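You operate a simulated robot arm through the tools that you are given. There is no shell and no other tool. Be economical: measure what you need, move in short steps, check, and stop when the job is done.

Carry out the task below with a simulated robot arm. There is one attempt and no reset: what you move stays moved.

Task
Badge in, run down the two screws on screen two, mark both white.
Fine: orange badge at the trolley reader; listed order, no red lamp; badge, driver and marker go back; hold the driver by its grip alone; the fixture's tried lock stays on.
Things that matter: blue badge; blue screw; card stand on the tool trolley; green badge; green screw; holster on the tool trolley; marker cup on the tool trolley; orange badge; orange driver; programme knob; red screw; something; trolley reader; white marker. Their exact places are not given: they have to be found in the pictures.

Only the result counts: the job must be done as asked and must still hold three seconds after the hand-in. Knocking over, shifting, dropping, spilling or breaking anything else fails it.

Robot
A 6-joint arm with a two-finger parallel gripper on a trunk, on a base that drives. Base frame: it is fixed to the floor where the robot stands at the start and does not move with it; the origin is under the middle of the robot, x ahead of it, y to its left, z up. Readings come in mm, degrees, newtons and seconds.
With the tool pointing down near the work surface it reaches from about 180 to 840 mm from the robot's upright axis, wherever it stands. Its first joint turns from -166.0 to 166.0 degrees. Places, roughly: blue screw [-200, -400, 1000]; card stand on the tool trolley [500, 300, 900]; green screw [-300, -400, 1000]; holster on the tool trolley [400, -100, 900]; marker cup on the tool trolley [300, 500, 900]; programme knob [500, 100, 900]; red screw [-300, -400, 1000]; something [100, -700, 900]; yellow nut [-500, -400, 1000]. Payload 3.91 kg.
The TCP is the grasp point between the finger pads, 30 mm short of the fingertips. In the tool frame z runs along the fingers and y along their closing line. The gripper opens to 110 mm. The fingers are 20 mm wide and 10 mm thick; the gripper's body (48 by 112 mm) begins 55 mm behind the TCP.
Orientation is that of the tool frame in the base frame, as [roll, pitch, yaw] about the fixed x, y, z axes, in that order (R = Rz(yaw) Ry(pitch) Rx(roll)). With the fingers straight down and closing along the base's y, the tool's x points along the base's -x, its y along +y and its z along -z.

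Tools
- The arm moves only by the tool nudge_tool. Its arguments are lists of equal length, an entry for each row: "slide": the shift along the base's x, y, z in units of 250 mm (1.0 is 250 mm), a list of three; "rotation": the turn, a rotation vector about the base's x, y, z in units of 60 degrees (1.0 is 60 degrees), a list of three. In form: {"slide": [[tx, ty, tz], ...], "rotation": [[wx, wy, wz], ...]}. A call has 1 to 10 rows; each row is the pose to reach, as a shift and turn from the pose commanded when the call began. "claw" is the finger opening in mm, from 0 to 110, set as the call begins (left out, the last holds). A call with a number of a shift or a turn outside -1 to 1 is refused whole. Each row takes 0.2 s and may step no farther than 50 mm and 8.6 degrees from the row before; otherwise, or with a gripper value out of range, the whole call is refused. A pose out of reach is approached as far as the arm can. The call stops where the force on the tool passes 90 N (or 10 N more than at its start, if that is more) or the arm is blocked; 0.2 s more then pass. The fingers move at their own pace (about 108 mm/s each) and stop on an object; they squeeze with about 29 N. The grip force told is the motor's: it shows also when the fingers shut on nothing. Time passes only in rows, and 0.2 s behind the last, so rows that repeat a pose let the fingers close. The reply holds the time, the measured pose of the TCP, the force on the tool along the base axes, the opening and the grip force, in the units named above and with some noise, with the torque about the TCP (base axes, N m) and any sound that the robot's microphone picked up.
- Cameras (640 x 400 px; columns grow to the right, rows downward): "scene" is now at [-101.9, -43.1, 1523.2]; the picture's right is [-0.54, -0.84, 0.00], its down [-0.60, 0.38, -0.70] and it looks along [0.59, -0.38, -0.71] (base axes); focal length 214 px, centre (320, 200). "wrist" rides on the gripper at [77, 7, -114] in the tool frame; the picture's right is [-0.09, 1.00, 0.00], its down [-0.80, -0.07, -0.59] and it looks along [-0.59, -0.05, 0.80] (tool axes); focal length 270 px, centre (320, 200).
- capture(camera): a new picture of that camera. It takes no simulated time.
- slide_trunk(by): slides the trunk up (or, below 0, down) by that many mm; the arm and the scene camera ride with it, the base frame stays. It gives what a move gives, with no picture.
- base_move(legs): drives the robot by 1 to 6 legs, each [ahead, left, turn to the left] in mm, mm and degrees, along the robot's own axes; the way and the turn of a leg run together, so that a leg with both is an arc; at most 1500 mm and 180 degrees a leg. The arm and the cameras ride along, it lands a little off, and it stops where it bumps. It gives what a move gives.
- aim_head(pan, tilt): turns the head with the scene camera to pan (to the left, within 86 degrees either way) and tilt (down, from -29 to 69), counted from straight ahead of the robot. It gives what a move gives.
- point_at(camera, pixels): for up to 12 pixels [column, row] of the newest picture of that camera ("zoom" is the newest enlarged one), the place [x, y, z] in the base frame of the surface seen there, good to about 3 mm. It takes no simulated time.
- enlarge(camera, box): a new picture of the part [left, top, right, bottom] of that camera's present view, enlarged. It takes no simulated time.
- close_job(): hands the job in; it is judged then, once.

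Work in short steps. Measure before you move; look again where a grasp or a placing could have gone wrong, and mend it. You have 80 turns and 68 pictures in all, those below and enlarged ones among them. Open the gripper and draw the arm clear of the work before you hand the job in, unless the task says otherwise; then end with one line.

The tools are called after "Emit:" by a JSON object that holds its "api" and its "payload". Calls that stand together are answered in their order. nudge_tool: Moves the arm, as the interface text tells. Its arguments: {"type":"object","properties":{"slide":{"type":"array","items":{"type":"array","items":{"type":"number"}}},"rotation":{"type":"array","items":{"type":"array","items":{"type":"number"}}},"claw":{"type":"number"}},"required":["slide","rotation"]} The other tools are called the same way: slide_trunk (by) slides the trunk up or down; base_move (legs) drives the base; aim_head (pan, tilt) turns the head that bears the scene camera; capture (camera) takes a picture; point_at (camera, pixels) gives the place of the surface under pixels of a picture; enlarge (camera, box) takes an enlarged picture of a part of a camera's view; close_job () hands the job in.

At the start:

```text
time_s: 0.0
ee_pos: [294.6, -326.2, 1337.4]
orientation: [180.0, -0.1, 180.0]
force: [-0.8, -0.8, 0.3]
torque: [-0.05, 0.0, -0.01]
gripper_width: 109.9
finger_force: 0.1
trunk travel left (down, up): [-475.0, 65.0]
robot x, y, heading: [1.9, 0.6, 0.0]
head pan, tilt: [-32.5, 45.5]
```

scene: 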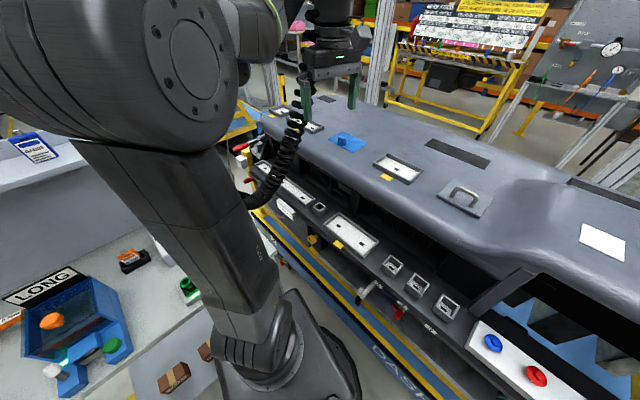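
wrist: 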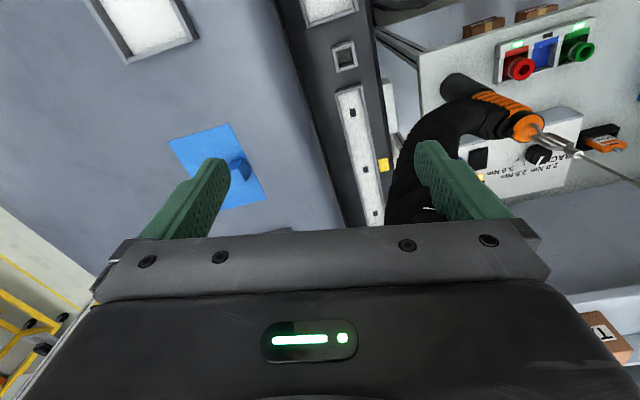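

The first pictures show the dash fixture on the right and the trolley around the arm. I look around with the head, starting with the trolley ahead and to the left.

Emit:
{"api": "aim_head", "payload": {"pan": 25, "tilt": 50}}

Emit:
{"api": "capture", "payload": {"camera": "scene"}}

Emit:
{"api": "aim_head", "payload": {"pan": -80, "tilt": 40}}

Emit:
{"api": "capture", "payload": {"camera": "scene"}}

```text
time_s: 1.3
ee_pos: [295.7, -325.8, 1337.2]
orientation: [-179.9, -0.1, 180.0]
force: [-0.1, 0.1, 0.2]
torque: [0.01, 0.01, -0.01]
gripper_width: 110.1
finger_force: 0.0
trunk travel left (down, up): [-475.0, 65.0]
robot x, y, heading: [-3.3, 0.6, 0.0]
head pan, tilt: [25.0, 50.0]
```

```text
65 pictures are left
```

scene: 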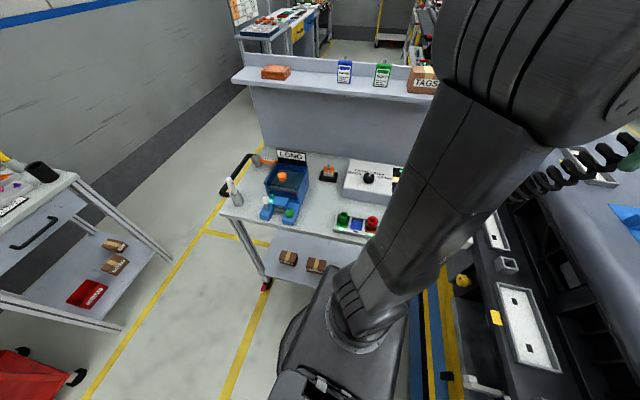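

```text
time_s: 3.1
ee_pos: [295.5, -326.0, 1336.9]
orientation: [180.0, 0.0, -179.9]
force: [-0.5, 0.2, 0.5]
torque: [0.01, 0.0, 0.02]
gripper_width: 110.0
finger_force: 0.1
trunk travel left (down, up): [-475.0, 65.0]
robot x, y, heading: [0.1, 3.9, 0.1]
head pan, tilt: [-80.0, 40.0]
```

```text
64 pictures are left
```

scene: 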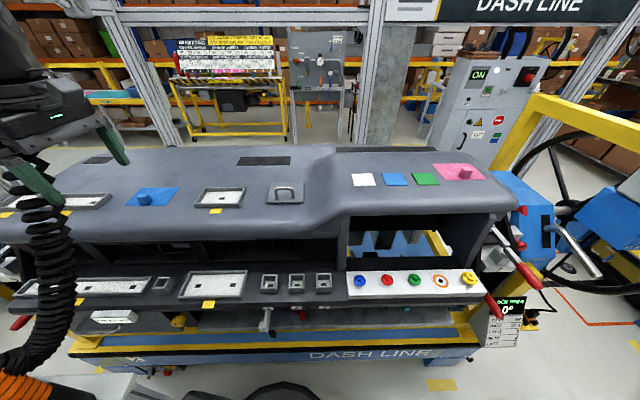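

The panel with blue, red and green screws is at pixels (360–420, 281) and the trolley is ahead-left. I zoom in on the dash panel, then on the trolley.

Emit:
{"api": "enlarge", "payload": {"camera": "scene", "box": [250, 230, 540, 350]}}

Emit:
{"api": "point_at", "payload": {"camera": "scene", "pixels": [[360, 281], [387, 280], [415, 278], [441, 281], [469, 279], [363, 180], [395, 180], [426, 179], [460, 172], [265, 315], [350, 294], [485, 288]]}}

Emit:
{"api": "aim_head", "payload": {"pan": 30, "tilt": 60}}

Emit:
{"api": "enlarge", "payload": {"camera": "scene", "box": [200, 60, 480, 235]}}

Emit:
{"api": "capture", "payload": {"camera": "wrist"}}

Emit:
{"api": "enlarge", "payload": {"camera": "wrist", "box": [380, 0, 640, 240]}}

```text
2.21 times, centred on (395, 290) of scene
```

zoom: 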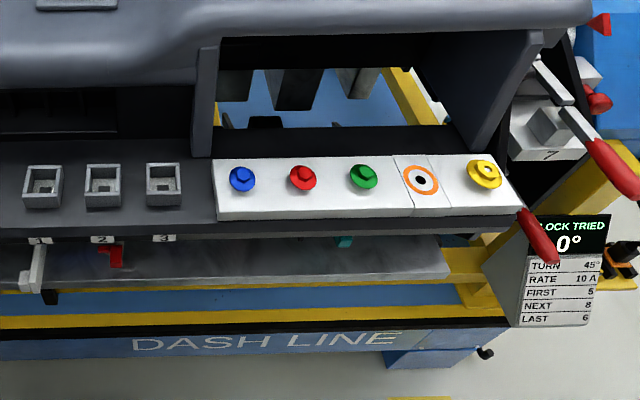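

```text
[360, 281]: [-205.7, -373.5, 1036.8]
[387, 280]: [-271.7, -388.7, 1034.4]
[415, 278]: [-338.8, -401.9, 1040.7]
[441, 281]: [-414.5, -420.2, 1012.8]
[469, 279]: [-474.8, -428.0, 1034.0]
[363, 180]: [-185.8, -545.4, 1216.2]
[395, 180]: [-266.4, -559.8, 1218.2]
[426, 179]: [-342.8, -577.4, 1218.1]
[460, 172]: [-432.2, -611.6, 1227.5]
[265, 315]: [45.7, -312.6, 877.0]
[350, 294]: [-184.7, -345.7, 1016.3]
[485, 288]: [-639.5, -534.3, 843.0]
```

```text
time_s: 5.0
ee_pos: [295.6, -326.4, 1336.9]
orientation: [180.0, 0.0, -180.0]
force: [-0.4, 0.4, 0.5]
torque: [0.03, -0.03, 0.03]
gripper_width: 110.4
finger_force: 0.0
trunk travel left (down, up): [-475.0, 65.0]
robot x, y, heading: [-0.2, -0.9, 0.0]
head pan, tilt: [30.0, 60.0]
```

```text
2.29 times, centred on (340, 148) of scene
```

zoom: 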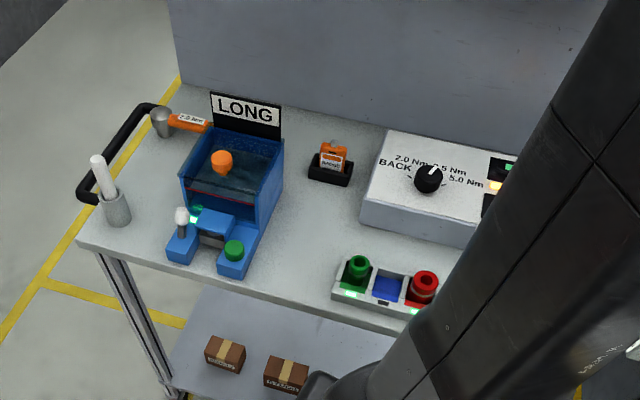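

```text
61 pictures are left
```

wrist: 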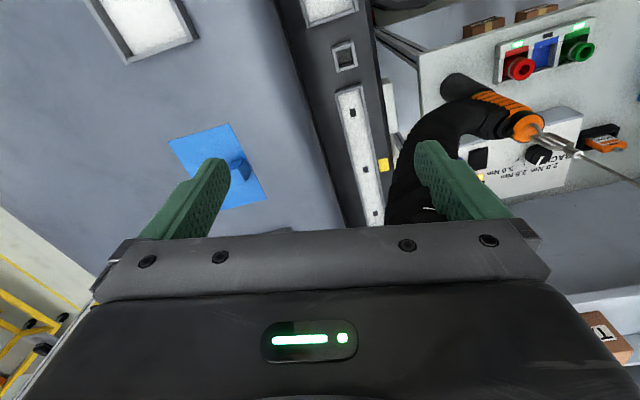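

```text
1.67 times, centred on (510, 120) of wrist
```

zoom: 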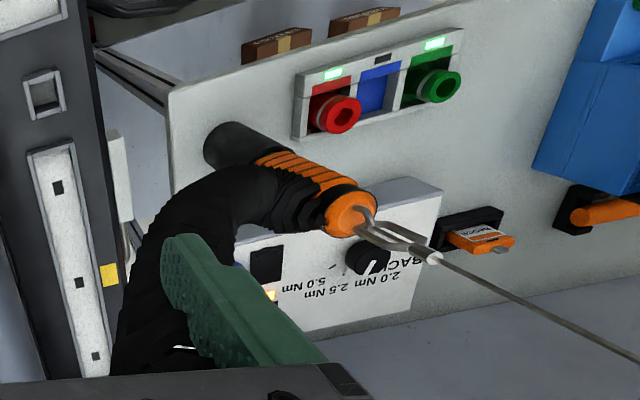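

I need finer detail on the trolley: the control box, the three-colour tray, and the blue box. I zoom in on each and then look elsewhere for screens.

Emit:
{"api": "enlarge", "payload": {"camera": "scene", "box": [330, 100, 430, 200]}}

Emit:
{"api": "enlarge", "payload": {"camera": "scene", "box": [230, 95, 350, 185]}}

Emit:
{"api": "aim_head", "payload": {"pan": -10, "tilt": 60}}

Emit:
{"api": "capture", "payload": {"camera": "scene"}}

Emit:
{"api": "aim_head", "payload": {"pan": -86, "tilt": 10}}

Emit:
{"api": "capture", "payload": {"camera": "scene"}}

Emit:
{"api": "aim_head", "payload": {"pan": 0, "tilt": 15}}

Emit:
{"api": "capture", "payload": {"camera": "scene"}}

Emit:
{"api": "aim_head", "payload": {"pan": 80, "tilt": 35}}

Emit:
{"api": "capture", "payload": {"camera": "scene"}}

```text
4.00 times, centred on (380, 150) of scene
```

zoom: 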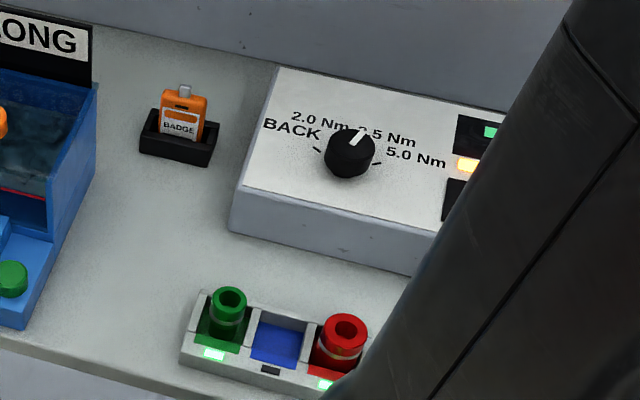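

```text
4.44 times, centred on (290, 140) of scene
```

zoom: 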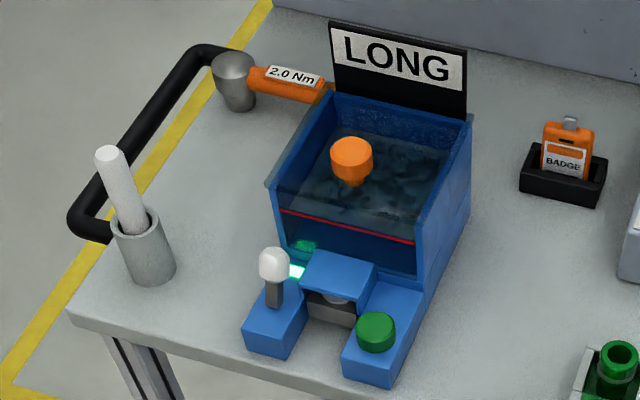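

```text
time_s: 6.0
ee_pos: [295.9, -326.6, 1337.0]
orientation: [179.9, -0.1, 180.0]
force: [0.0, 0.1, 0.0]
torque: [0.01, -0.01, 0.04]
gripper_width: 110.0
finger_force: 0.0
trunk travel left (down, up): [-475.0, 65.0]
robot x, y, heading: [-2.3, -1.2, 0.2]
head pan, tilt: [-10.0, 60.0]
```

```text
57 pictures are left
```

scene: 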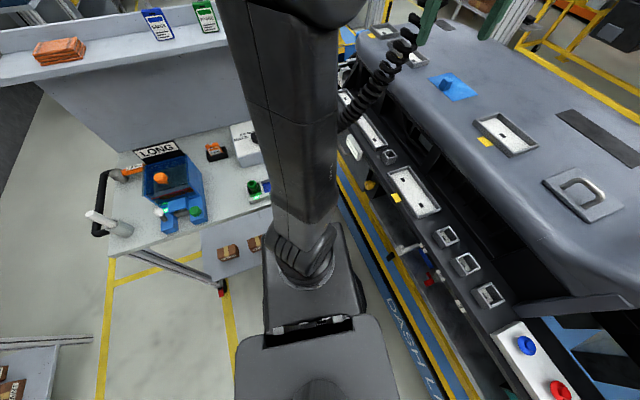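

```text
time_s: 7.5
ee_pos: [295.5, -325.1, 1336.4]
orientation: [-179.9, -0.1, -180.0]
force: [-0.4, 0.1, 0.5]
torque: [-0.01, -0.03, -0.02]
gripper_width: 110.1
finger_force: 0.0
trunk travel left (down, up): [-475.0, 65.0]
robot x, y, heading: [-1.6, -1.0, -0.2]
head pan, tilt: [-85.9, 10.0]
```

```text
56 pictures are left
```

scene: 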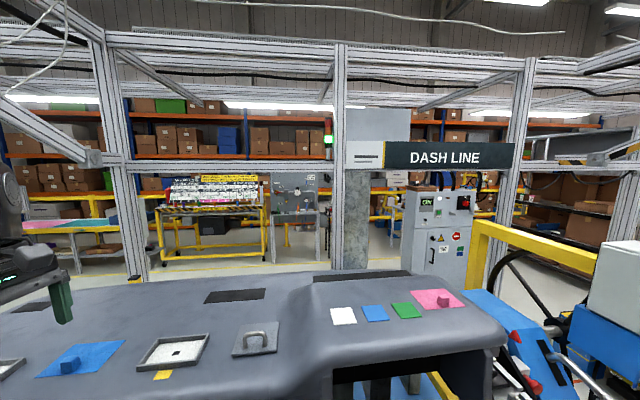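

```text
time_s: 9.1
ee_pos: [296.4, -326.6, 1336.7]
orientation: [179.9, 0.0, 180.0]
force: [0.2, -0.3, 0.3]
torque: [-0.01, -0.02, 0.01]
gripper_width: 109.9
finger_force: 0.2
trunk travel left (down, up): [-475.0, 65.0]
robot x, y, heading: [0.8, 1.0, -0.1]
head pan, tilt: [0.0, 15.0]
```

```text
55 pictures are left
```

scene: 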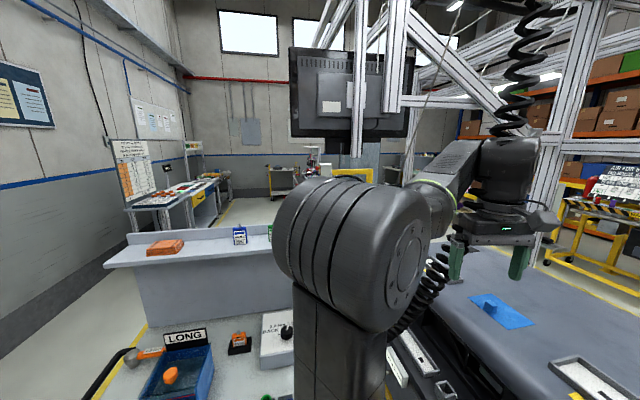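

```text
time_s: 10.7
ee_pos: [296.0, -326.5, 1336.3]
orientation: [180.0, 0.0, -180.0]
force: [-0.6, 0.7, -0.4]
torque: [0.01, -0.02, -0.01]
gripper_width: 109.9
finger_force: 0.1
trunk travel left (down, up): [-475.0, 65.0]
robot x, y, heading: [0.2, -0.9, -0.0]
head pan, tilt: [80.0, 35.0]
```

```text
54 pictures are left
```

scene: 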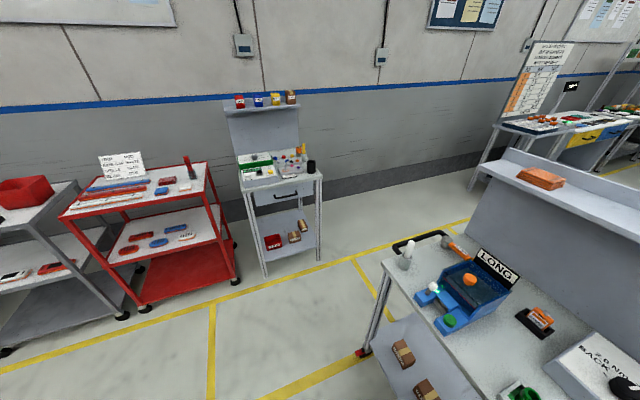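

The hanging monitor at (350,90) in the forward view is seen from its back. I check where it stands and look for other screens to the far left and right.

Emit:
{"api": "aim_head", "payload": {"pan": -20, "tilt": -10}}

Emit:
{"api": "capture", "payload": {"camera": "scene"}}

Emit:
{"api": "point_at", "payload": {"camera": "scene", "pixels": [[260, 200], [240, 180], [300, 200], [200, 200], [230, 260], [280, 260]]}}

Emit:
{"api": "aim_head", "payload": {"pan": -86, "tilt": 0}}

Emit:
{"api": "enlarge", "payload": {"camera": "scene", "box": [320, 60, 640, 260]}}

```text
time_s: 12.4
ee_pos: [295.9, -326.6, 1338.0]
orientation: [180.0, 0.1, 180.0]
force: [0.5, 0.2, -0.7]
torque: [0.03, 0.02, 0.03]
gripper_width: 110.1
finger_force: 0.1
trunk travel left (down, up): [-475.0, 65.0]
robot x, y, heading: [-1.0, 0.1, 0.2]
head pan, tilt: [-20.0, -10.0]
```

```text
53 pictures are left
```

scene: 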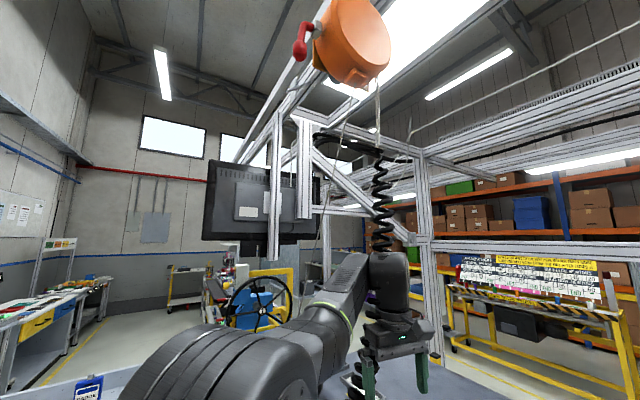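

```text
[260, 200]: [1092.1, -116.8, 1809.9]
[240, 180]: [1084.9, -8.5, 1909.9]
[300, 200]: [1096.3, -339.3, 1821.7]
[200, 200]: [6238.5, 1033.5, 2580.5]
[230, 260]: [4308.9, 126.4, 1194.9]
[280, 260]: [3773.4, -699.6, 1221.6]
```

```text
time_s: 13.8
ee_pos: [294.0, -324.5, 1337.1]
orientation: [-179.9, 0.1, -180.0]
force: [-0.2, 0.4, 0.5]
torque: [0.01, 0.01, -0.02]
gripper_width: 110.1
finger_force: 0.0
trunk travel left (down, up): [-475.0, 65.0]
robot x, y, heading: [3.9, -1.3, 0.1]
head pan, tilt: [-85.9, 0.0]
```

```text
2.00 times, centred on (480, 160) of scene
```

zoom: 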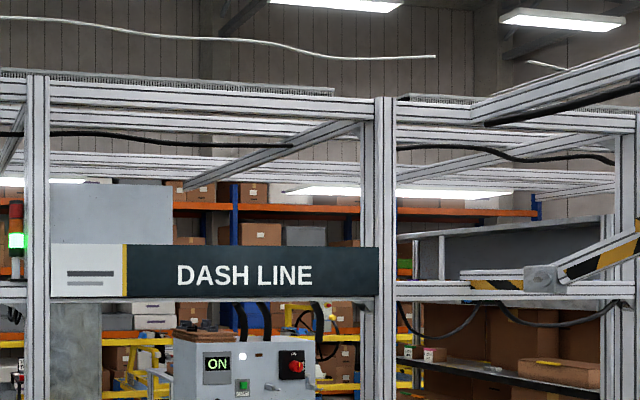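

The monitor hangs at x≈1092, y −350…150, z≈1800, facing away (+x). I drive left out of the gap, turn around in the aisle and look at what is behind, before going ahead to read it.

Emit:
{"api": "base_move", "payload": {"legs": [[0, 1000, 0]]}}

Emit:
{"api": "aim_head", "payload": {"pan": 0, "tilt": 25}}

Emit:
{"api": "capture", "payload": {"camera": "scene"}}

```text
time_s: 15.4
ee_pos: [296.2, -226.5, 1337.1]
orientation: [179.9, 0.0, -180.0]
force: [-0.1, -0.6, 0.1]
torque: [-0.01, -0.03, -0.01]
gripper_width: 109.9
finger_force: 0.1
trunk travel left (down, up): [-475.0, 65.0]
robot x, y, heading: [-1.9, 100.2, -0.1]
head pan, tilt: [-85.9, 0.0]
stopped in leg 1: the robot was blocked; the commanded pose is now the measured one
```

```text
time_s: 17.0
ee_pos: [296.1, -224.9, 1336.3]
orientation: [180.0, 0.0, -179.9]
force: [-0.3, -0.5, 0.2]
torque: [-0.04, -0.03, 0.0]
gripper_width: 110.0
finger_force: 0.1
trunk travel left (down, up): [-475.0, 65.0]
robot x, y, heading: [5.1, 100.0, 0.3]
head pan, tilt: [0.0, 25.0]
```

```text
51 pictures are left
```

scene: 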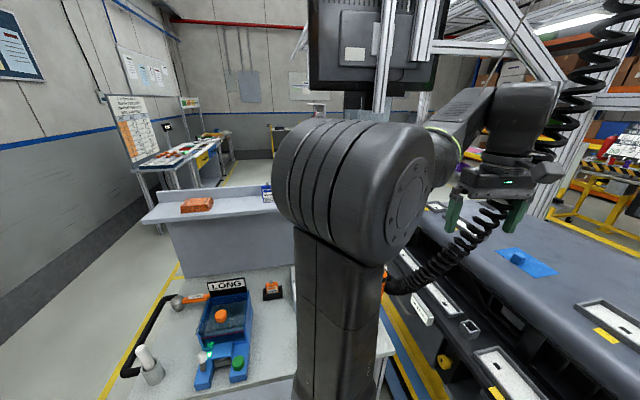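

The base stopped after 100 mm. I check what is around the base and the hose near the gripper.

Emit:
{"api": "aim_head", "payload": {"pan": 20, "tilt": 69}}

Emit:
{"api": "capture", "payload": {"camera": "scene"}}

Emit:
{"api": "point_at", "payload": {"camera": "scene", "pixels": [[300, 240], [255, 275], [290, 330], [190, 175], [250, 230], [230, 150], [350, 170]]}}

Emit:
{"api": "capture", "payload": {"camera": "wrist"}}

```text
time_s: 18.1
ee_pos: [297.1, -226.8, 1337.4]
orientation: [180.0, 0.0, 179.9]
force: [0.0, -0.2, -0.2]
torque: [0.0, 0.0, 0.03]
gripper_width: 110.1
finger_force: 0.1
trunk travel left (down, up): [-475.0, 65.0]
robot x, y, heading: [3.2, 103.4, 0.0]
head pan, tilt: [20.0, 68.8]
```

```text
50 pictures are left
```

scene: 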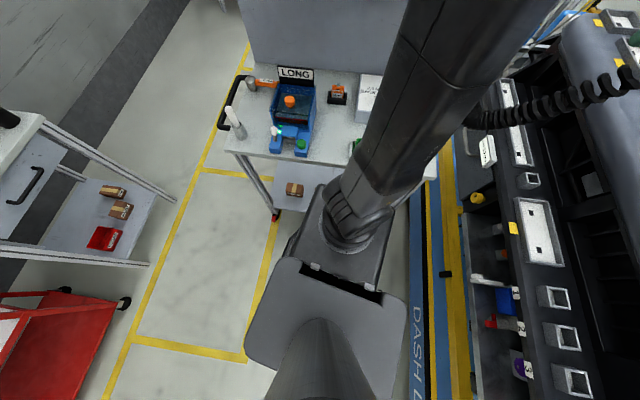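

```text
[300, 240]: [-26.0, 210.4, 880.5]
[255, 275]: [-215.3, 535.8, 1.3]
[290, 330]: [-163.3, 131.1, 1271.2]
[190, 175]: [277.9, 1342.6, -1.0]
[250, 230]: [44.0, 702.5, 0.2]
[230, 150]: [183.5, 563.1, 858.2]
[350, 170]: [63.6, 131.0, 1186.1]
```

```text
49 pictures are left
```

wrist: 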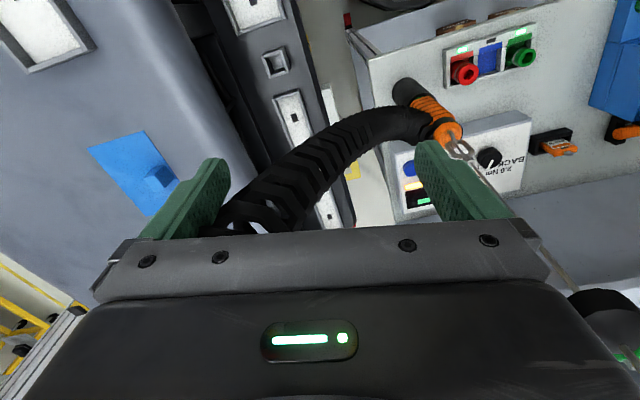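

The driver's hang wire and hose run just beside the gripper's left side, which likely stopped me. I back off right and draw the arm in toward −x.

Emit:
{"api": "base_move", "payload": {"legs": [[0, -60, 0]]}}

Emit:
{"api": "nudge_tool", "payload": {"slide": [[-0.15, 0, 0], [-0.3, 0, 0], [-0.45, 0, 0], [-0.6, 0, 0], [-0.6, 0, 0]], "rotation": [[0, 0, 0], [0, 0, 0], [0, 0, 0], [0, 0, 0], [0, 0, 0]]}}

Emit:
{"api": "base_move", "payload": {"legs": [[0, 200, 0]]}}

```text
time_s: 19.0
ee_pos: [295.6, -286.9, 1336.3]
orientation: [179.9, 0.0, 180.0]
force: [0.4, 0.1, 0.0]
torque: [0.01, 0.02, -0.01]
gripper_width: 109.9
finger_force: 0.0
trunk travel left (down, up): [-475.0, 65.0]
robot x, y, heading: [0.6, 38.9, -0.1]
head pan, tilt: [20.0, 68.8]
```

```text
time_s: 20.2
ee_pos: [145.0, -285.8, 1338.0]
orientation: [-180.0, 0.0, -180.0]
force: [0.1, 0.4, -0.5]
torque: [-0.01, -0.01, 0.01]
gripper_width: 109.9
finger_force: 0.0
trunk travel left (down, up): [-475.0, 65.0]
robot x, y, heading: [-0.0, 44.9, -0.2]
head pan, tilt: [20.0, 68.8]
```

```text
time_s: 21.3
ee_pos: [141.2, -215.5, 1336.4]
orientation: [179.9, 0.0, 179.8]
force: [-0.3, -0.6, 0.3]
torque: [-0.02, -0.02, 0.0]
gripper_width: 110.4
finger_force: 0.0
trunk travel left (down, up): [-475.0, 65.0]
robot x, y, heading: [0.7, 111.1, -0.1]
head pan, tilt: [20.0, 68.8]
stopped in leg 1: the robot was blocked; the commanded pose is now the measured one
```

Same stop at y≈110, so it is the base against the trolley's near-left leg (275,215). I back off a little, reverse clear of it, and then go left.

Emit:
{"api": "base_move", "payload": {"legs": [[0, -40, 0], [-250, 0, 0], [0, 900, 0]]}}

Emit:
{"api": "aim_head", "payload": {"pan": 86, "tilt": 15}}

Emit:
{"api": "capture", "payload": {"camera": "scene"}}

```text
time_s: 28.1
ee_pos: [-103.7, 648.3, 1337.7]
orientation: [-179.9, 0.0, -179.8]
force: [0.4, -0.1, -0.3]
torque: [-0.03, -0.01, 0.0]
gripper_width: 110.0
finger_force: 0.0
trunk travel left (down, up): [-475.0, 65.0]
robot x, y, heading: [-248.1, 975.2, -0.1]
head pan, tilt: [20.0, 68.8]
stopped in leg 3: the robot was blocked; the commanded pose is now the measured one
```

```text
time_s: 29.4
ee_pos: [-104.8, 649.5, 1336.6]
orientation: [180.0, -0.1, -180.0]
force: [0.7, -0.2, -0.5]
torque: [0.0, -0.03, 0.0]
gripper_width: 109.7
finger_force: 0.1
trunk travel left (down, up): [-475.0, 65.0]
robot x, y, heading: [-248.7, 976.3, 0.0]
head pan, tilt: [85.9, 15.0]
```

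```text
48 pictures are left
```

scene: 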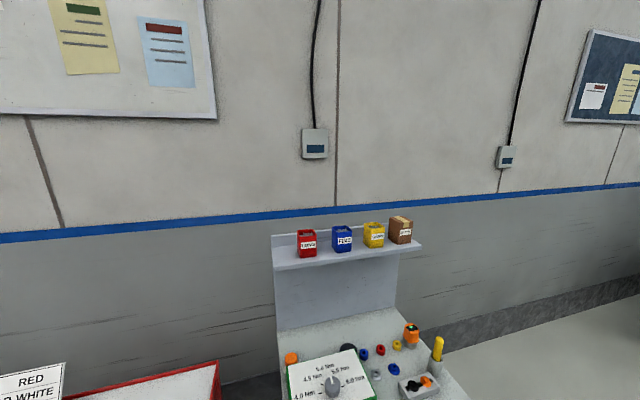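

Stopped near the left cart. I come back 200 mm and turn left to see behind and to read the sign on the red cart.

Emit:
{"api": "base_move", "payload": {"legs": [[0, -200, 0], [0, 0, 90]]}}

Emit:
{"api": "aim_head", "payload": {"pan": 45, "tilt": 15}}

Emit:
{"api": "capture", "payload": {"camera": "scene"}}

```text
time_s: 34.8
ee_pos: [76.1, 919.6, 1337.8]
orientation: [180.0, 0.0, -90.1]
force: [-0.9, -0.4, 0.2]
torque: [-0.01, 0.01, 0.0]
gripper_width: 109.9
finger_force: 0.0
trunk travel left (down, up): [-475.0, 65.0]
robot x, y, heading: [-249.6, 772.2, 90.2]
head pan, tilt: [85.9, 15.0]
```

```text
time_s: 35.9
ee_pos: [76.7, 918.7, 1337.4]
orientation: [180.0, -0.1, -90.1]
force: [0.9, -0.3, -0.1]
torque: [-0.01, 0.0, 0.03]
gripper_width: 110.0
finger_force: 0.1
trunk travel left (down, up): [-475.0, 65.0]
robot x, y, heading: [-250.4, 776.2, 89.9]
head pan, tilt: [45.0, 15.0]
```

```text
47 pictures are left
```

scene: 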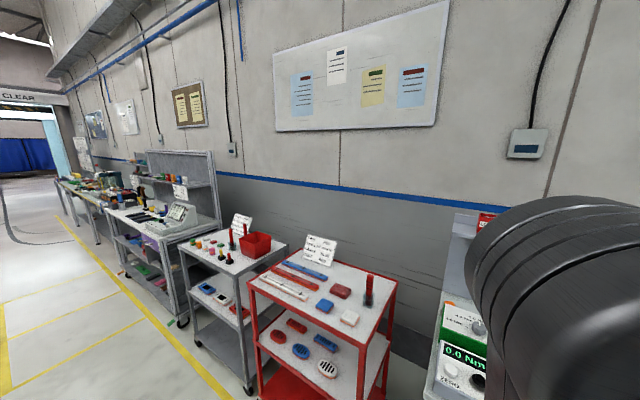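

No screen that way. I look at the signs closer and pan the head further left to −x.

Emit:
{"api": "enlarge", "payload": {"camera": "scene", "box": [220, 205, 350, 285]}}

Emit:
{"api": "aim_head", "payload": {"pan": 86, "tilt": 5}}

Emit:
{"api": "capture", "payload": {"camera": "scene"}}

Emit:
{"api": "aim_head", "payload": {"pan": -80, "tilt": 5}}

Emit:
{"api": "capture", "payload": {"camera": "scene"}}

```text
4.92 times, centred on (285, 245) of scene
```

zoom: 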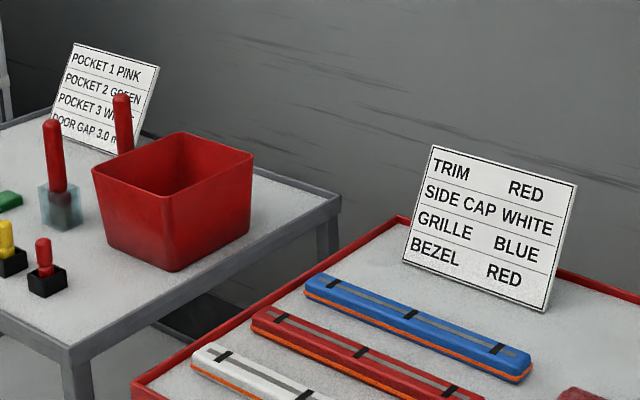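

```text
time_s: 37.0
ee_pos: [75.9, 919.7, 1336.8]
orientation: [-180.0, 0.0, -90.1]
force: [0.2, -0.2, -0.5]
torque: [0.0, -0.01, -0.02]
gripper_width: 110.0
finger_force: 0.1
trunk travel left (down, up): [-475.0, 65.0]
robot x, y, heading: [-249.9, 773.5, 90.0]
head pan, tilt: [85.9, 5.0]
```

```text
45 pictures are left
```

scene: 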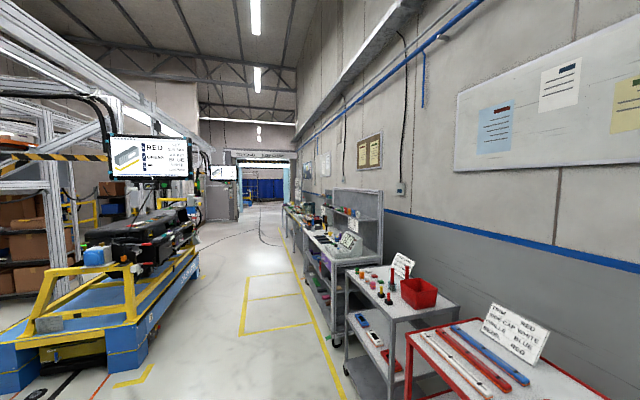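

```text
time_s: 39.5
ee_pos: [75.4, 919.4, 1337.8]
orientation: [180.0, -0.1, -90.1]
force: [0.7, -0.2, -0.1]
torque: [-0.03, 0.01, -0.02]
gripper_width: 110.0
finger_force: 0.1
trunk travel left (down, up): [-475.0, 65.0]
robot x, y, heading: [-249.5, 775.0, 89.7]
head pan, tilt: [-80.0, 5.0]
```

```text
44 pictures are left
```

scene: 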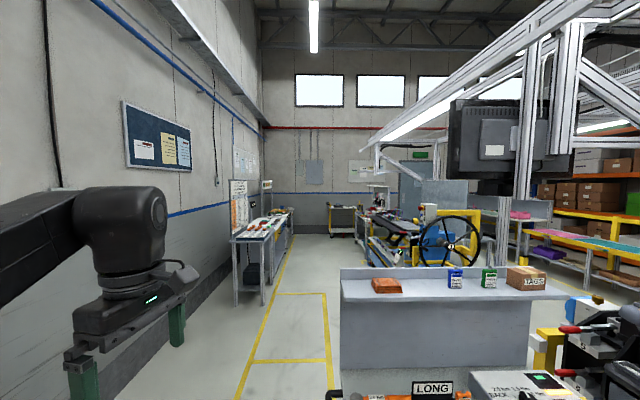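

Screens facing us hang at (150,157) and (222,173) down the line. I zoom on them.

Emit:
{"api": "aim_head", "payload": {"pan": 86, "tilt": 5}}

Emit:
{"api": "enlarge", "payload": {"camera": "scene", "box": [95, 125, 255, 225]}}

Emit:
{"api": "enlarge", "payload": {"camera": "scene", "box": [100, 130, 200, 190]}}

Emit:
{"api": "enlarge", "payload": {"camera": "scene", "box": [205, 160, 245, 185]}}

Emit:
{"api": "point_at", "payload": {"camera": "scene", "pixels": [[150, 157], [222, 173]]}}

```text
time_s: 42.1
ee_pos: [76.3, 919.6, 1338.4]
orientation: [180.0, 0.0, -90.1]
force: [0.3, 0.0, 0.0]
torque: [0.0, -0.04, -0.02]
gripper_width: 110.0
finger_force: 0.0
trunk travel left (down, up): [-475.0, 65.0]
robot x, y, heading: [-251.4, 774.6, 90.0]
head pan, tilt: [85.9, 5.0]
```

```text
4.00 times, centred on (175, 175) of scene
```

zoom: 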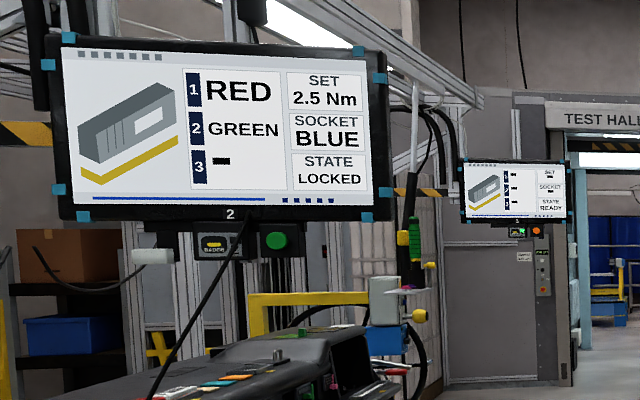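

```text
6.40 times, centred on (150, 160) of scene
```

zoom: 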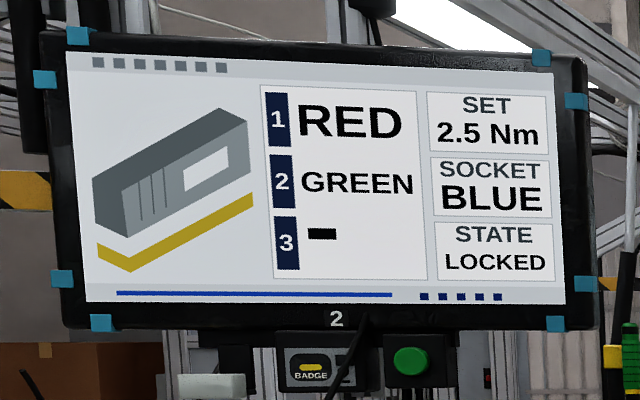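

```text
16.00 times, centred on (225, 172) of scene
```

zoom: 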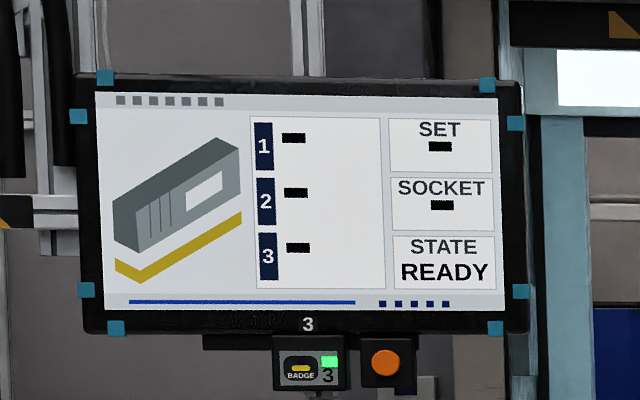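

```text
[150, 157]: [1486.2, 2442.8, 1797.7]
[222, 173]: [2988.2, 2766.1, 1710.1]
```

Screen two reads: 1 RED, 2 GREEN, SET 2.5 Nm, SOCKET BLUE, LOCKED. I go back to the starting place between trolley and dash.

Emit:
{"api": "base_move", "payload": {"legs": [[0, 0, -90], [0, -755, 0], [240, 0, 0]]}}

Emit:
{"api": "aim_head", "payload": {"pan": -12, "tilt": 58}}

Emit:
{"api": "capture", "payload": {"camera": "scene"}}

```text
time_s: 51.3
ee_pos: [145.2, -298.6, 1337.8]
orientation: [180.0, -0.1, -179.4]
force: [0.8, -0.9, -0.4]
torque: [0.01, 0.05, 0.0]
gripper_width: 110.1
finger_force: 0.0
trunk travel left (down, up): [-475.0, 65.0]
robot x, y, heading: [-1.4, 24.1, 0.6]
head pan, tilt: [85.9, 5.0]
```

```text
time_s: 53.1
ee_pos: [144.4, -300.1, 1337.9]
orientation: [180.0, 0.0, -179.5]
force: [0.1, -0.2, 0.0]
torque: [0.0, 0.02, 0.03]
gripper_width: 110.1
finger_force: 0.1
trunk travel left (down, up): [-475.0, 65.0]
robot x, y, heading: [-4.2, 27.8, 0.5]
head pan, tilt: [-12.0, 58.0]
```

```text
40 pictures are left
```

scene: 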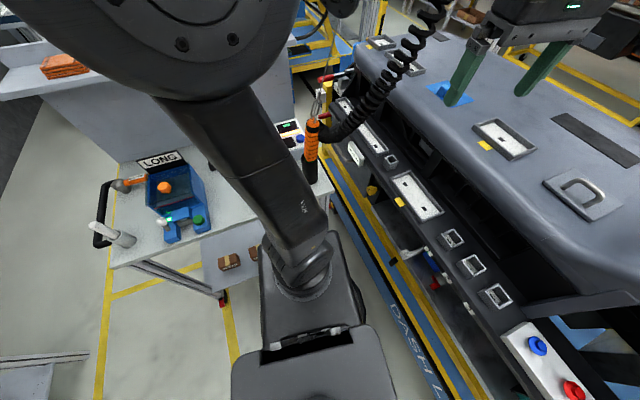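

The driver shows at (312,140) in its holster with the reader/display box at (290,130). I zoom there and measure.

Emit:
{"api": "enlarge", "payload": {"camera": "scene", "box": [260, 80, 380, 200]}}

Emit:
{"api": "point_at", "payload": {"camera": "scene", "pixels": [[312, 124], [311, 140], [310, 155], [309, 178], [290, 128], [300, 137], [118, 238], [102, 198], [327, 185], [318, 105]]}}

```text
3.33 times, centred on (320, 140) of scene
```

zoom: 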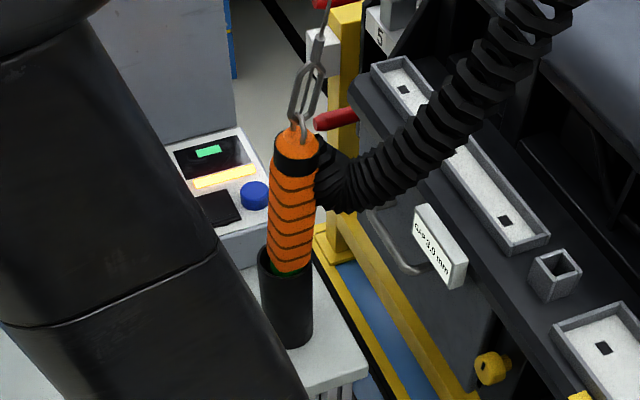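

```text
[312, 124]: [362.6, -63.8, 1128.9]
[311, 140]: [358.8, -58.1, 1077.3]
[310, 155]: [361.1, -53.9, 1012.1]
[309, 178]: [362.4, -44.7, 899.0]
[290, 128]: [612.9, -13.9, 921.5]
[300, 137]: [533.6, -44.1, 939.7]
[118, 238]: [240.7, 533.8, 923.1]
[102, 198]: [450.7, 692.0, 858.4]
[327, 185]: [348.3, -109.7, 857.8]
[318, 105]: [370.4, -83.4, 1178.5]
```

Green shows at the holster's mouth and a round blue thing sits by the display; I need a close view. I bring the wrist over the trolley's near side, along x≈210, clear of the driver at x≈360.

Emit:
{"api": "nudge_tool", "payload": {"slide": [[0.12, 0.15, 0], [0.24, 0.3, 0], [0.26, 0.48, 0], [0.26, 0.66, 0], [0.26, 0.84, 0], [0.26, 0.98, 0]], "rotation": [[0, 0, 0], [0, 0, 0], [0, 0, 0], [0, 0, 0], [0, 0, 0], [0, 0, 0]]}}

Emit:
{"api": "nudge_tool", "payload": {"slide": [[0, 0.18, 0], [0, 0.36, 0], [0, 0.54, 0], [0, 0.7, 0], [0, 0.7, 0]], "rotation": [[0, 0, 0], [0, 0, 0], [0, 0, 0], [0, 0, 0], [0, 0, 0]]}}

Emit:
{"api": "capture", "payload": {"camera": "wrist"}}

```text
time_s: 54.7
ee_pos: [242.3, -63.8, 1314.3]
orientation: [179.3, -7.7, 178.5]
force: [0.3, 0.6, -0.2]
torque: [-0.01, 0.03, -0.02]
gripper_width: 110.0
finger_force: 0.0
trunk travel left (down, up): [-475.0, 65.0]
robot x, y, heading: [-4.9, 25.9, 0.6]
head pan, tilt: [-12.0, 58.0]
stopped in row 6: the arm was blocked; the commanded pose is now the measured one
```

```text
time_s: 55.9
ee_pos: [240.4, 112.5, 1316.1]
orientation: [179.2, -7.4, 178.6]
force: [-1.2, -0.2, -0.3]
torque: [0.03, 0.01, -0.03]
gripper_width: 109.8
finger_force: 0.1
trunk travel left (down, up): [-475.0, 65.0]
robot x, y, heading: [-6.2, 24.3, 0.2]
head pan, tilt: [-12.0, 58.0]
```

```text
38 pictures are left
```

wrist: 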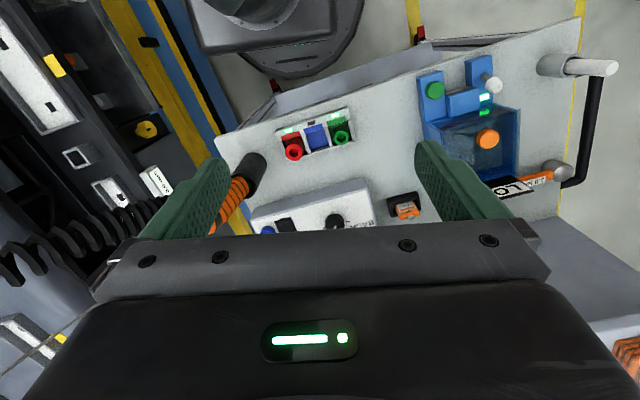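

The wrist limit tilted the tool by 7°. I move out to x≈330, straighten, and look at the control box.

Emit:
{"api": "nudge_tool", "payload": {"slide": [[0.18, 0, -0.05], [0.34, 0, -0.15], [0.34, 0, -0.26]], "rotation": [[-0.005, -0.06, 0.01], [-0.013, -0.123, 0.023], [-0.013, -0.123, 0.023]]}}

Emit:
{"api": "capture", "payload": {"camera": "wrist"}}

Emit:
{"api": "enlarge", "payload": {"camera": "wrist", "box": [200, 60, 440, 230]}}

```text
time_s: 56.7
ee_pos: [327.2, 111.7, 1248.2]
orientation: [-180.0, 0.0, 180.0]
force: [-0.7, 0.5, 0.1]
torque: [0.04, 0.0, 0.0]
gripper_width: 109.6
finger_force: 0.1
trunk travel left (down, up): [-475.0, 65.0]
robot x, y, heading: [-6.9, 28.5, 0.4]
head pan, tilt: [-12.0, 58.0]
```

```text
37 pictures are left
```

wrist: 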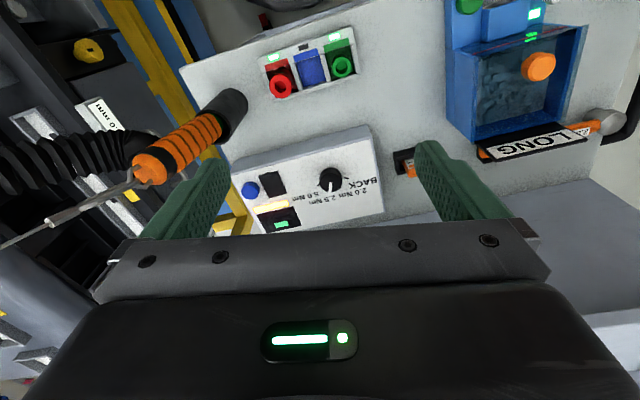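

```text
2.35 times, centred on (320, 145) of wrist
```

zoom: 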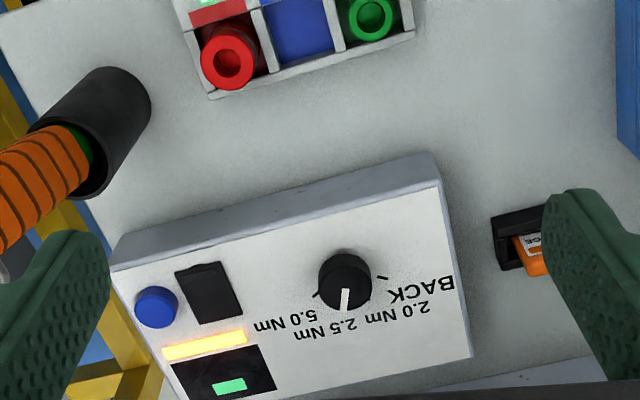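

I zoom tightly on the control box to read knob, reader and lamps, and measure points.

Emit:
{"api": "enlarge", "payload": {"camera": "wrist", "box": [230, 130, 390, 235]}}

Emit:
{"api": "point_at", "payload": {"camera": "wrist", "pixels": [[252, 190], [272, 183], [274, 206], [283, 222], [330, 180], [331, 187], [409, 170], [405, 155], [233, 100], [153, 165], [280, 85], [309, 66]]}}

Emit:
{"api": "enlarge", "payload": {"camera": "wrist", "box": [120, 70, 260, 190]}}

```text
3.81 times, centred on (310, 182) of wrist
```

zoom: 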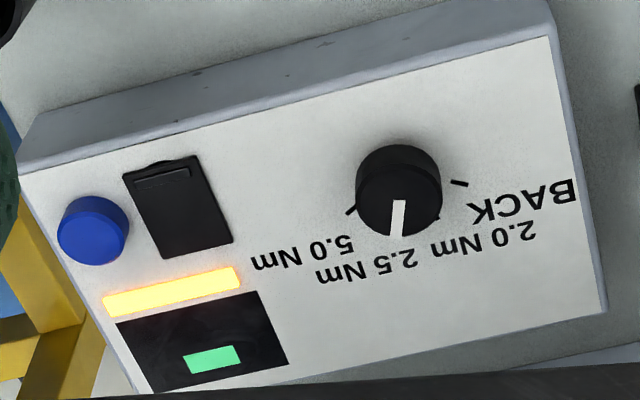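

```text
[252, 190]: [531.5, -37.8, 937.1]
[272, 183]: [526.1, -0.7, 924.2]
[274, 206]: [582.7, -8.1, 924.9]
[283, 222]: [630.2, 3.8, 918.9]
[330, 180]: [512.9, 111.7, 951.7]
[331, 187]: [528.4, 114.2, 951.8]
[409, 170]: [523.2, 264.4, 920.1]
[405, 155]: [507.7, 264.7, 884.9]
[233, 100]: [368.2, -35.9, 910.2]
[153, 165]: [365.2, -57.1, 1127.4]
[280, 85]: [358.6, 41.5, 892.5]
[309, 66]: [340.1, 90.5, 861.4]
```

```text
3.33 times, centred on (190, 130) of wrist
```

zoom: 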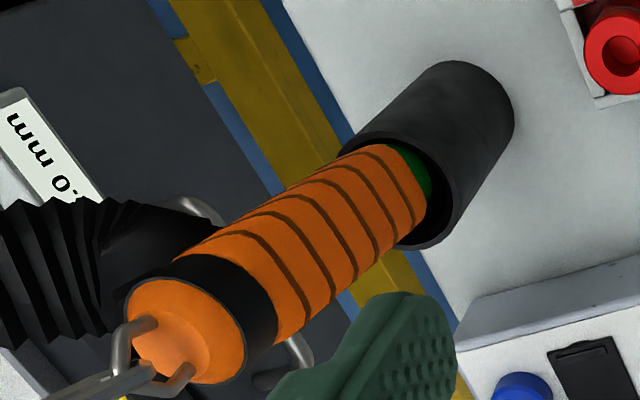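

The knob's pointer already stands at 2.5 Nm (third tick), the reader is the black plate at (526,−1,924). Now I move above the badge stand (523,264) for a closer view.

Emit:
{"api": "nudge_tool", "payload": {"slide": [[0.08, 0.14, 0], [0.16, 0.3, -0.04], [0.24, 0.44, -0.12], [0.32, 0.58, -0.2], [0.4, 0.61, -0.3], [0.41, 0.61, -0.39], [0.41, 0.61, -0.39]], "rotation": [[0, 0, 0], [0, 0, 0], [0, 0, 0], [0, 0, 0], [0, 0, 0], [0, 0, 0], [0, 0, 0]]}}

Emit:
{"api": "capture", "payload": {"camera": "wrist"}}

```text
time_s: 58.3
ee_pos: [429.2, 264.9, 1151.5]
orientation: [-179.9, -0.1, 180.0]
force: [0.3, -0.4, -0.1]
torque: [0.0, -0.04, -0.02]
gripper_width: 110.3
finger_force: 0.2
trunk travel left (down, up): [-475.0, 65.0]
robot x, y, heading: [-2.3, 24.7, 0.4]
head pan, tilt: [-12.0, 58.0]
```

```text
33 pictures are left
```

wrist: 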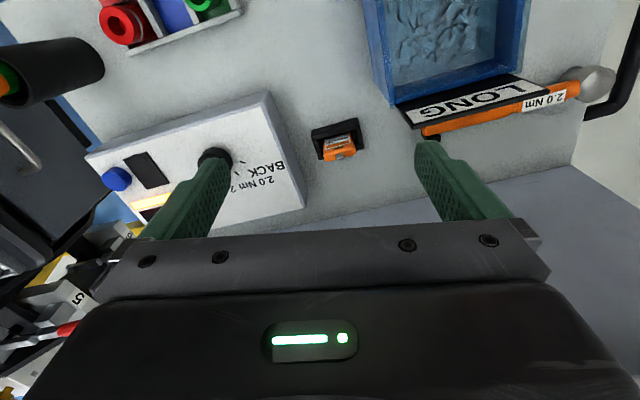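

The badge is at (338,145). I enlarge and measure its corners and the stand.

Emit:
{"api": "enlarge", "payload": {"camera": "wrist", "box": [290, 105, 390, 168]}}

Emit:
{"api": "point_at", "payload": {"camera": "wrist", "pixels": [[313, 134], [356, 118], [318, 158], [364, 141], [324, 150], [356, 140], [338, 135], [341, 148], [340, 158], [360, 160], [441, 128]]}}

```text
6.35 times, centred on (340, 136) of wrist
```

zoom: 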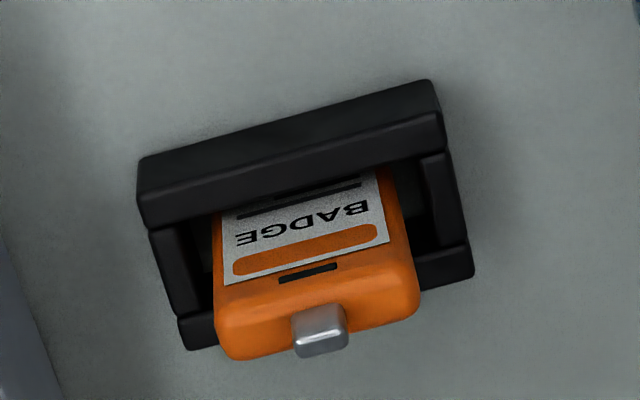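

```text
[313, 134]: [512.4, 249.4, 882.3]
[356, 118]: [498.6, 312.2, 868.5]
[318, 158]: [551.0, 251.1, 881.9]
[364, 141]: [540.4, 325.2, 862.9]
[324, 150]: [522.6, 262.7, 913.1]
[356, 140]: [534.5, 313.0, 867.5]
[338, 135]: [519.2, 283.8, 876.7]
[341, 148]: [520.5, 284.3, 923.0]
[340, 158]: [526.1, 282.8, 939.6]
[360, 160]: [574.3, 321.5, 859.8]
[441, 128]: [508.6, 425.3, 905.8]
```

Badge: width ≈40 mm turned ≈16° about z, centre ≈(526,283), top ≈928, stand top ≈882. I go above it with yaw +16° and opening 80, stopping at TCP z≈965 to check.

Emit:
{"api": "nudge_tool", "payload": {"slide": [[0.13, 0.03, -0.06], [0.26, 0.06, -0.14], [0.388, 0.076, -0.24], [0.388, 0.076, -0.42], [0.388, 0.076, -0.6], [0.388, 0.076, -0.74], [0.388, 0.076, -0.74]], "rotation": [[0, 0, 0.13], [0, 0, 0.267], [0, 0, 0.267], [0, 0, 0.267], [0, 0, 0.267], [0, 0, 0.267], [0, 0, 0.267]], "claw": 80}}

Emit:
{"api": "capture", "payload": {"camera": "wrist"}}

```text
time_s: 59.9
ee_pos: [526.6, 282.8, 965.6]
orientation: [179.9, -0.1, -164.0]
force: [0.4, -0.5, -0.2]
torque: [0.0, -0.02, -0.01]
gripper_width: 80.2
finger_force: 0.1
trunk travel left (down, up): [-475.0, 65.0]
robot x, y, heading: [3.9, 22.5, 0.5]
head pan, tilt: [-12.0, 58.0]
```

```text
31 pictures are left
```

wrist: 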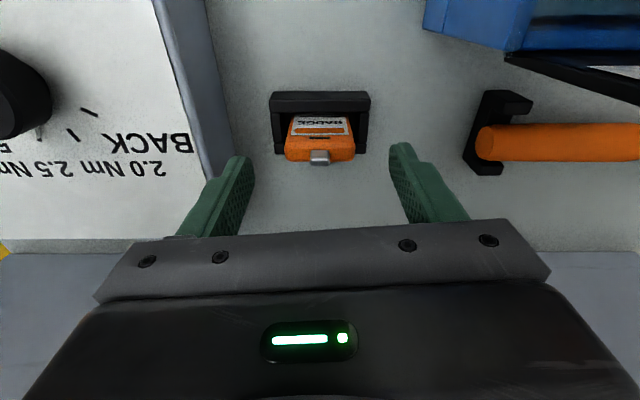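

Well aligned: badge at (320,140) centred between the fingers. I check the badge's place along the depth before descending.

Emit:
{"api": "point_at", "payload": {"camera": "wrist", "pixels": [[320, 147], [320, 156], [300, 150], [340, 148], [320, 100], [285, 147], [360, 146]]}}

```text
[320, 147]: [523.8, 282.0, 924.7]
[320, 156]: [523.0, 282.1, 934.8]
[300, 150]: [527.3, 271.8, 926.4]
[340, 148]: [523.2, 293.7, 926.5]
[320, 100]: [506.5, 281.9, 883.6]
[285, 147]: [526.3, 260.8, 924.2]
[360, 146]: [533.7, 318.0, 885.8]
```

Badge centre ≈(524,282), top 925. I descend 46 mm, close, and then lift gently.

Emit:
{"api": "nudge_tool", "payload": {"slide": [[-0.008, 0, -0.1], [-0.008, 0, -0.184], [-0.008, 0, -0.184]], "rotation": [[0, 0, 0], [0, 0, 0], [0, 0, 0]]}}

Emit:
{"api": "nudge_tool", "payload": {"slide": [[0, 0, 0], [0, 0, 0], [0, 0, 0]], "rotation": [[0, 0, 0], [0, 0, 0], [0, 0, 0]], "claw": 25}}

Emit:
{"api": "nudge_tool", "payload": {"slide": [[0, 0, 0.1], [0, 0, 0.25], [0, 0, 0.45], [0, 0, 0.45]], "rotation": [[0, 0, 0], [0, 0, 0], [0, 0, 0], [0, 0, 0]]}}

Emit:
{"api": "capture", "payload": {"camera": "wrist"}}

```text
time_s: 60.7
ee_pos: [524.2, 284.9, 922.0]
orientation: [180.0, -0.2, -164.0]
force: [-0.3, 0.1, 0.9]
torque: [0.01, 0.03, 0.0]
gripper_width: 79.8
finger_force: 0.0
trunk travel left (down, up): [-475.0, 65.0]
robot x, y, heading: [-5.3, 23.4, 0.4]
head pan, tilt: [-12.0, 58.0]
```

```text
time_s: 61.5
ee_pos: [523.9, 283.8, 921.2]
orientation: [180.0, -0.2, -163.9]
force: [0.5, -0.1, -0.2]
torque: [-0.03, -0.02, -0.01]
gripper_width: 46.1
finger_force: 29.3
trunk travel left (down, up): [-475.0, 65.0]
robot x, y, heading: [-3.4, 26.4, 0.3]
head pan, tilt: [-12.0, 58.0]
```

```text
time_s: 62.5
ee_pos: [524.4, 283.4, 1034.2]
orientation: [180.0, 0.0, -164.0]
force: [-0.3, 0.6, -0.8]
torque: [0.0, -0.01, -0.01]
gripper_width: 45.8
finger_force: 28.9
trunk travel left (down, up): [-475.0, 65.0]
robot x, y, heading: [-5.5, 25.5, 0.5]
head pan, tilt: [-12.0, 58.0]
```

```text
30 pictures are left
```

wrist: 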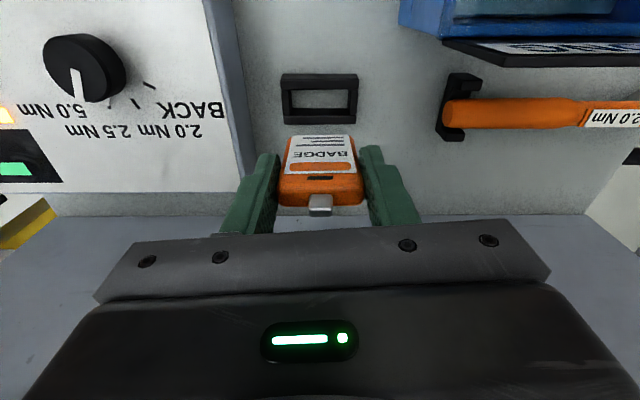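

The badge is held (46 mm), bottom ≈58 mm below the TCP at most. I carry it at this height toward the reader, stopping at y≈45 to check clearance to the driver's wire.

Emit:
{"api": "nudge_tool", "payload": {"slide": [[0, -0.19, 0.02], [0, -0.38, 0.04], [0, -0.57, 0.04], [0, -0.76, 0.04], [0, -0.95, 0.04], [0, -0.95, 0.04]], "rotation": [[0, 0, 0], [0, 0, 0], [0, 0, 0], [0, 0, 0], [0, 0, 0], [0, 0, 0]]}}

Emit:
{"api": "aim_head", "payload": {"pan": -25, "tilt": 35}}

Emit:
{"api": "capture", "payload": {"camera": "scene"}}

```text
time_s: 63.9
ee_pos: [521.8, 44.5, 1043.1]
orientation: [179.9, -0.1, -163.9]
force: [-0.3, -0.2, -0.2]
torque: [0.0, 0.02, -0.01]
gripper_width: 45.6
finger_force: 29.0
trunk travel left (down, up): [-475.0, 65.0]
robot x, y, heading: [-5.6, 21.6, 0.6]
head pan, tilt: [-12.0, 58.0]
```

```text
time_s: 64.7
ee_pos: [522.7, 44.9, 1044.1]
orientation: [-180.0, -0.1, -164.0]
force: [-0.5, 0.7, 0.2]
torque: [0.0, -0.02, 0.01]
gripper_width: 45.7
finger_force: 29.0
trunk travel left (down, up): [-475.0, 65.0]
robot x, y, heading: [-1.2, 23.5, 0.7]
head pan, tilt: [-25.0, 35.0]
```

```text
29 pictures are left
```

scene: 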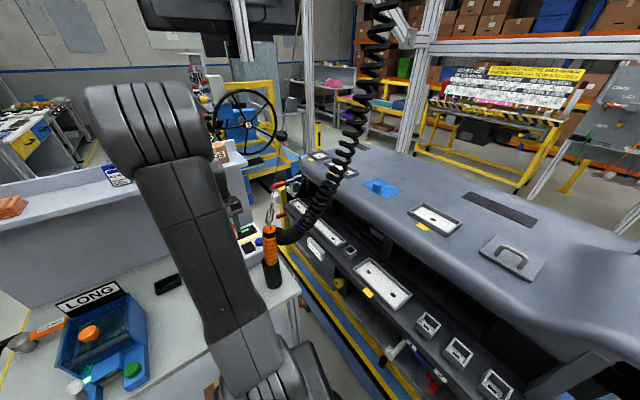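

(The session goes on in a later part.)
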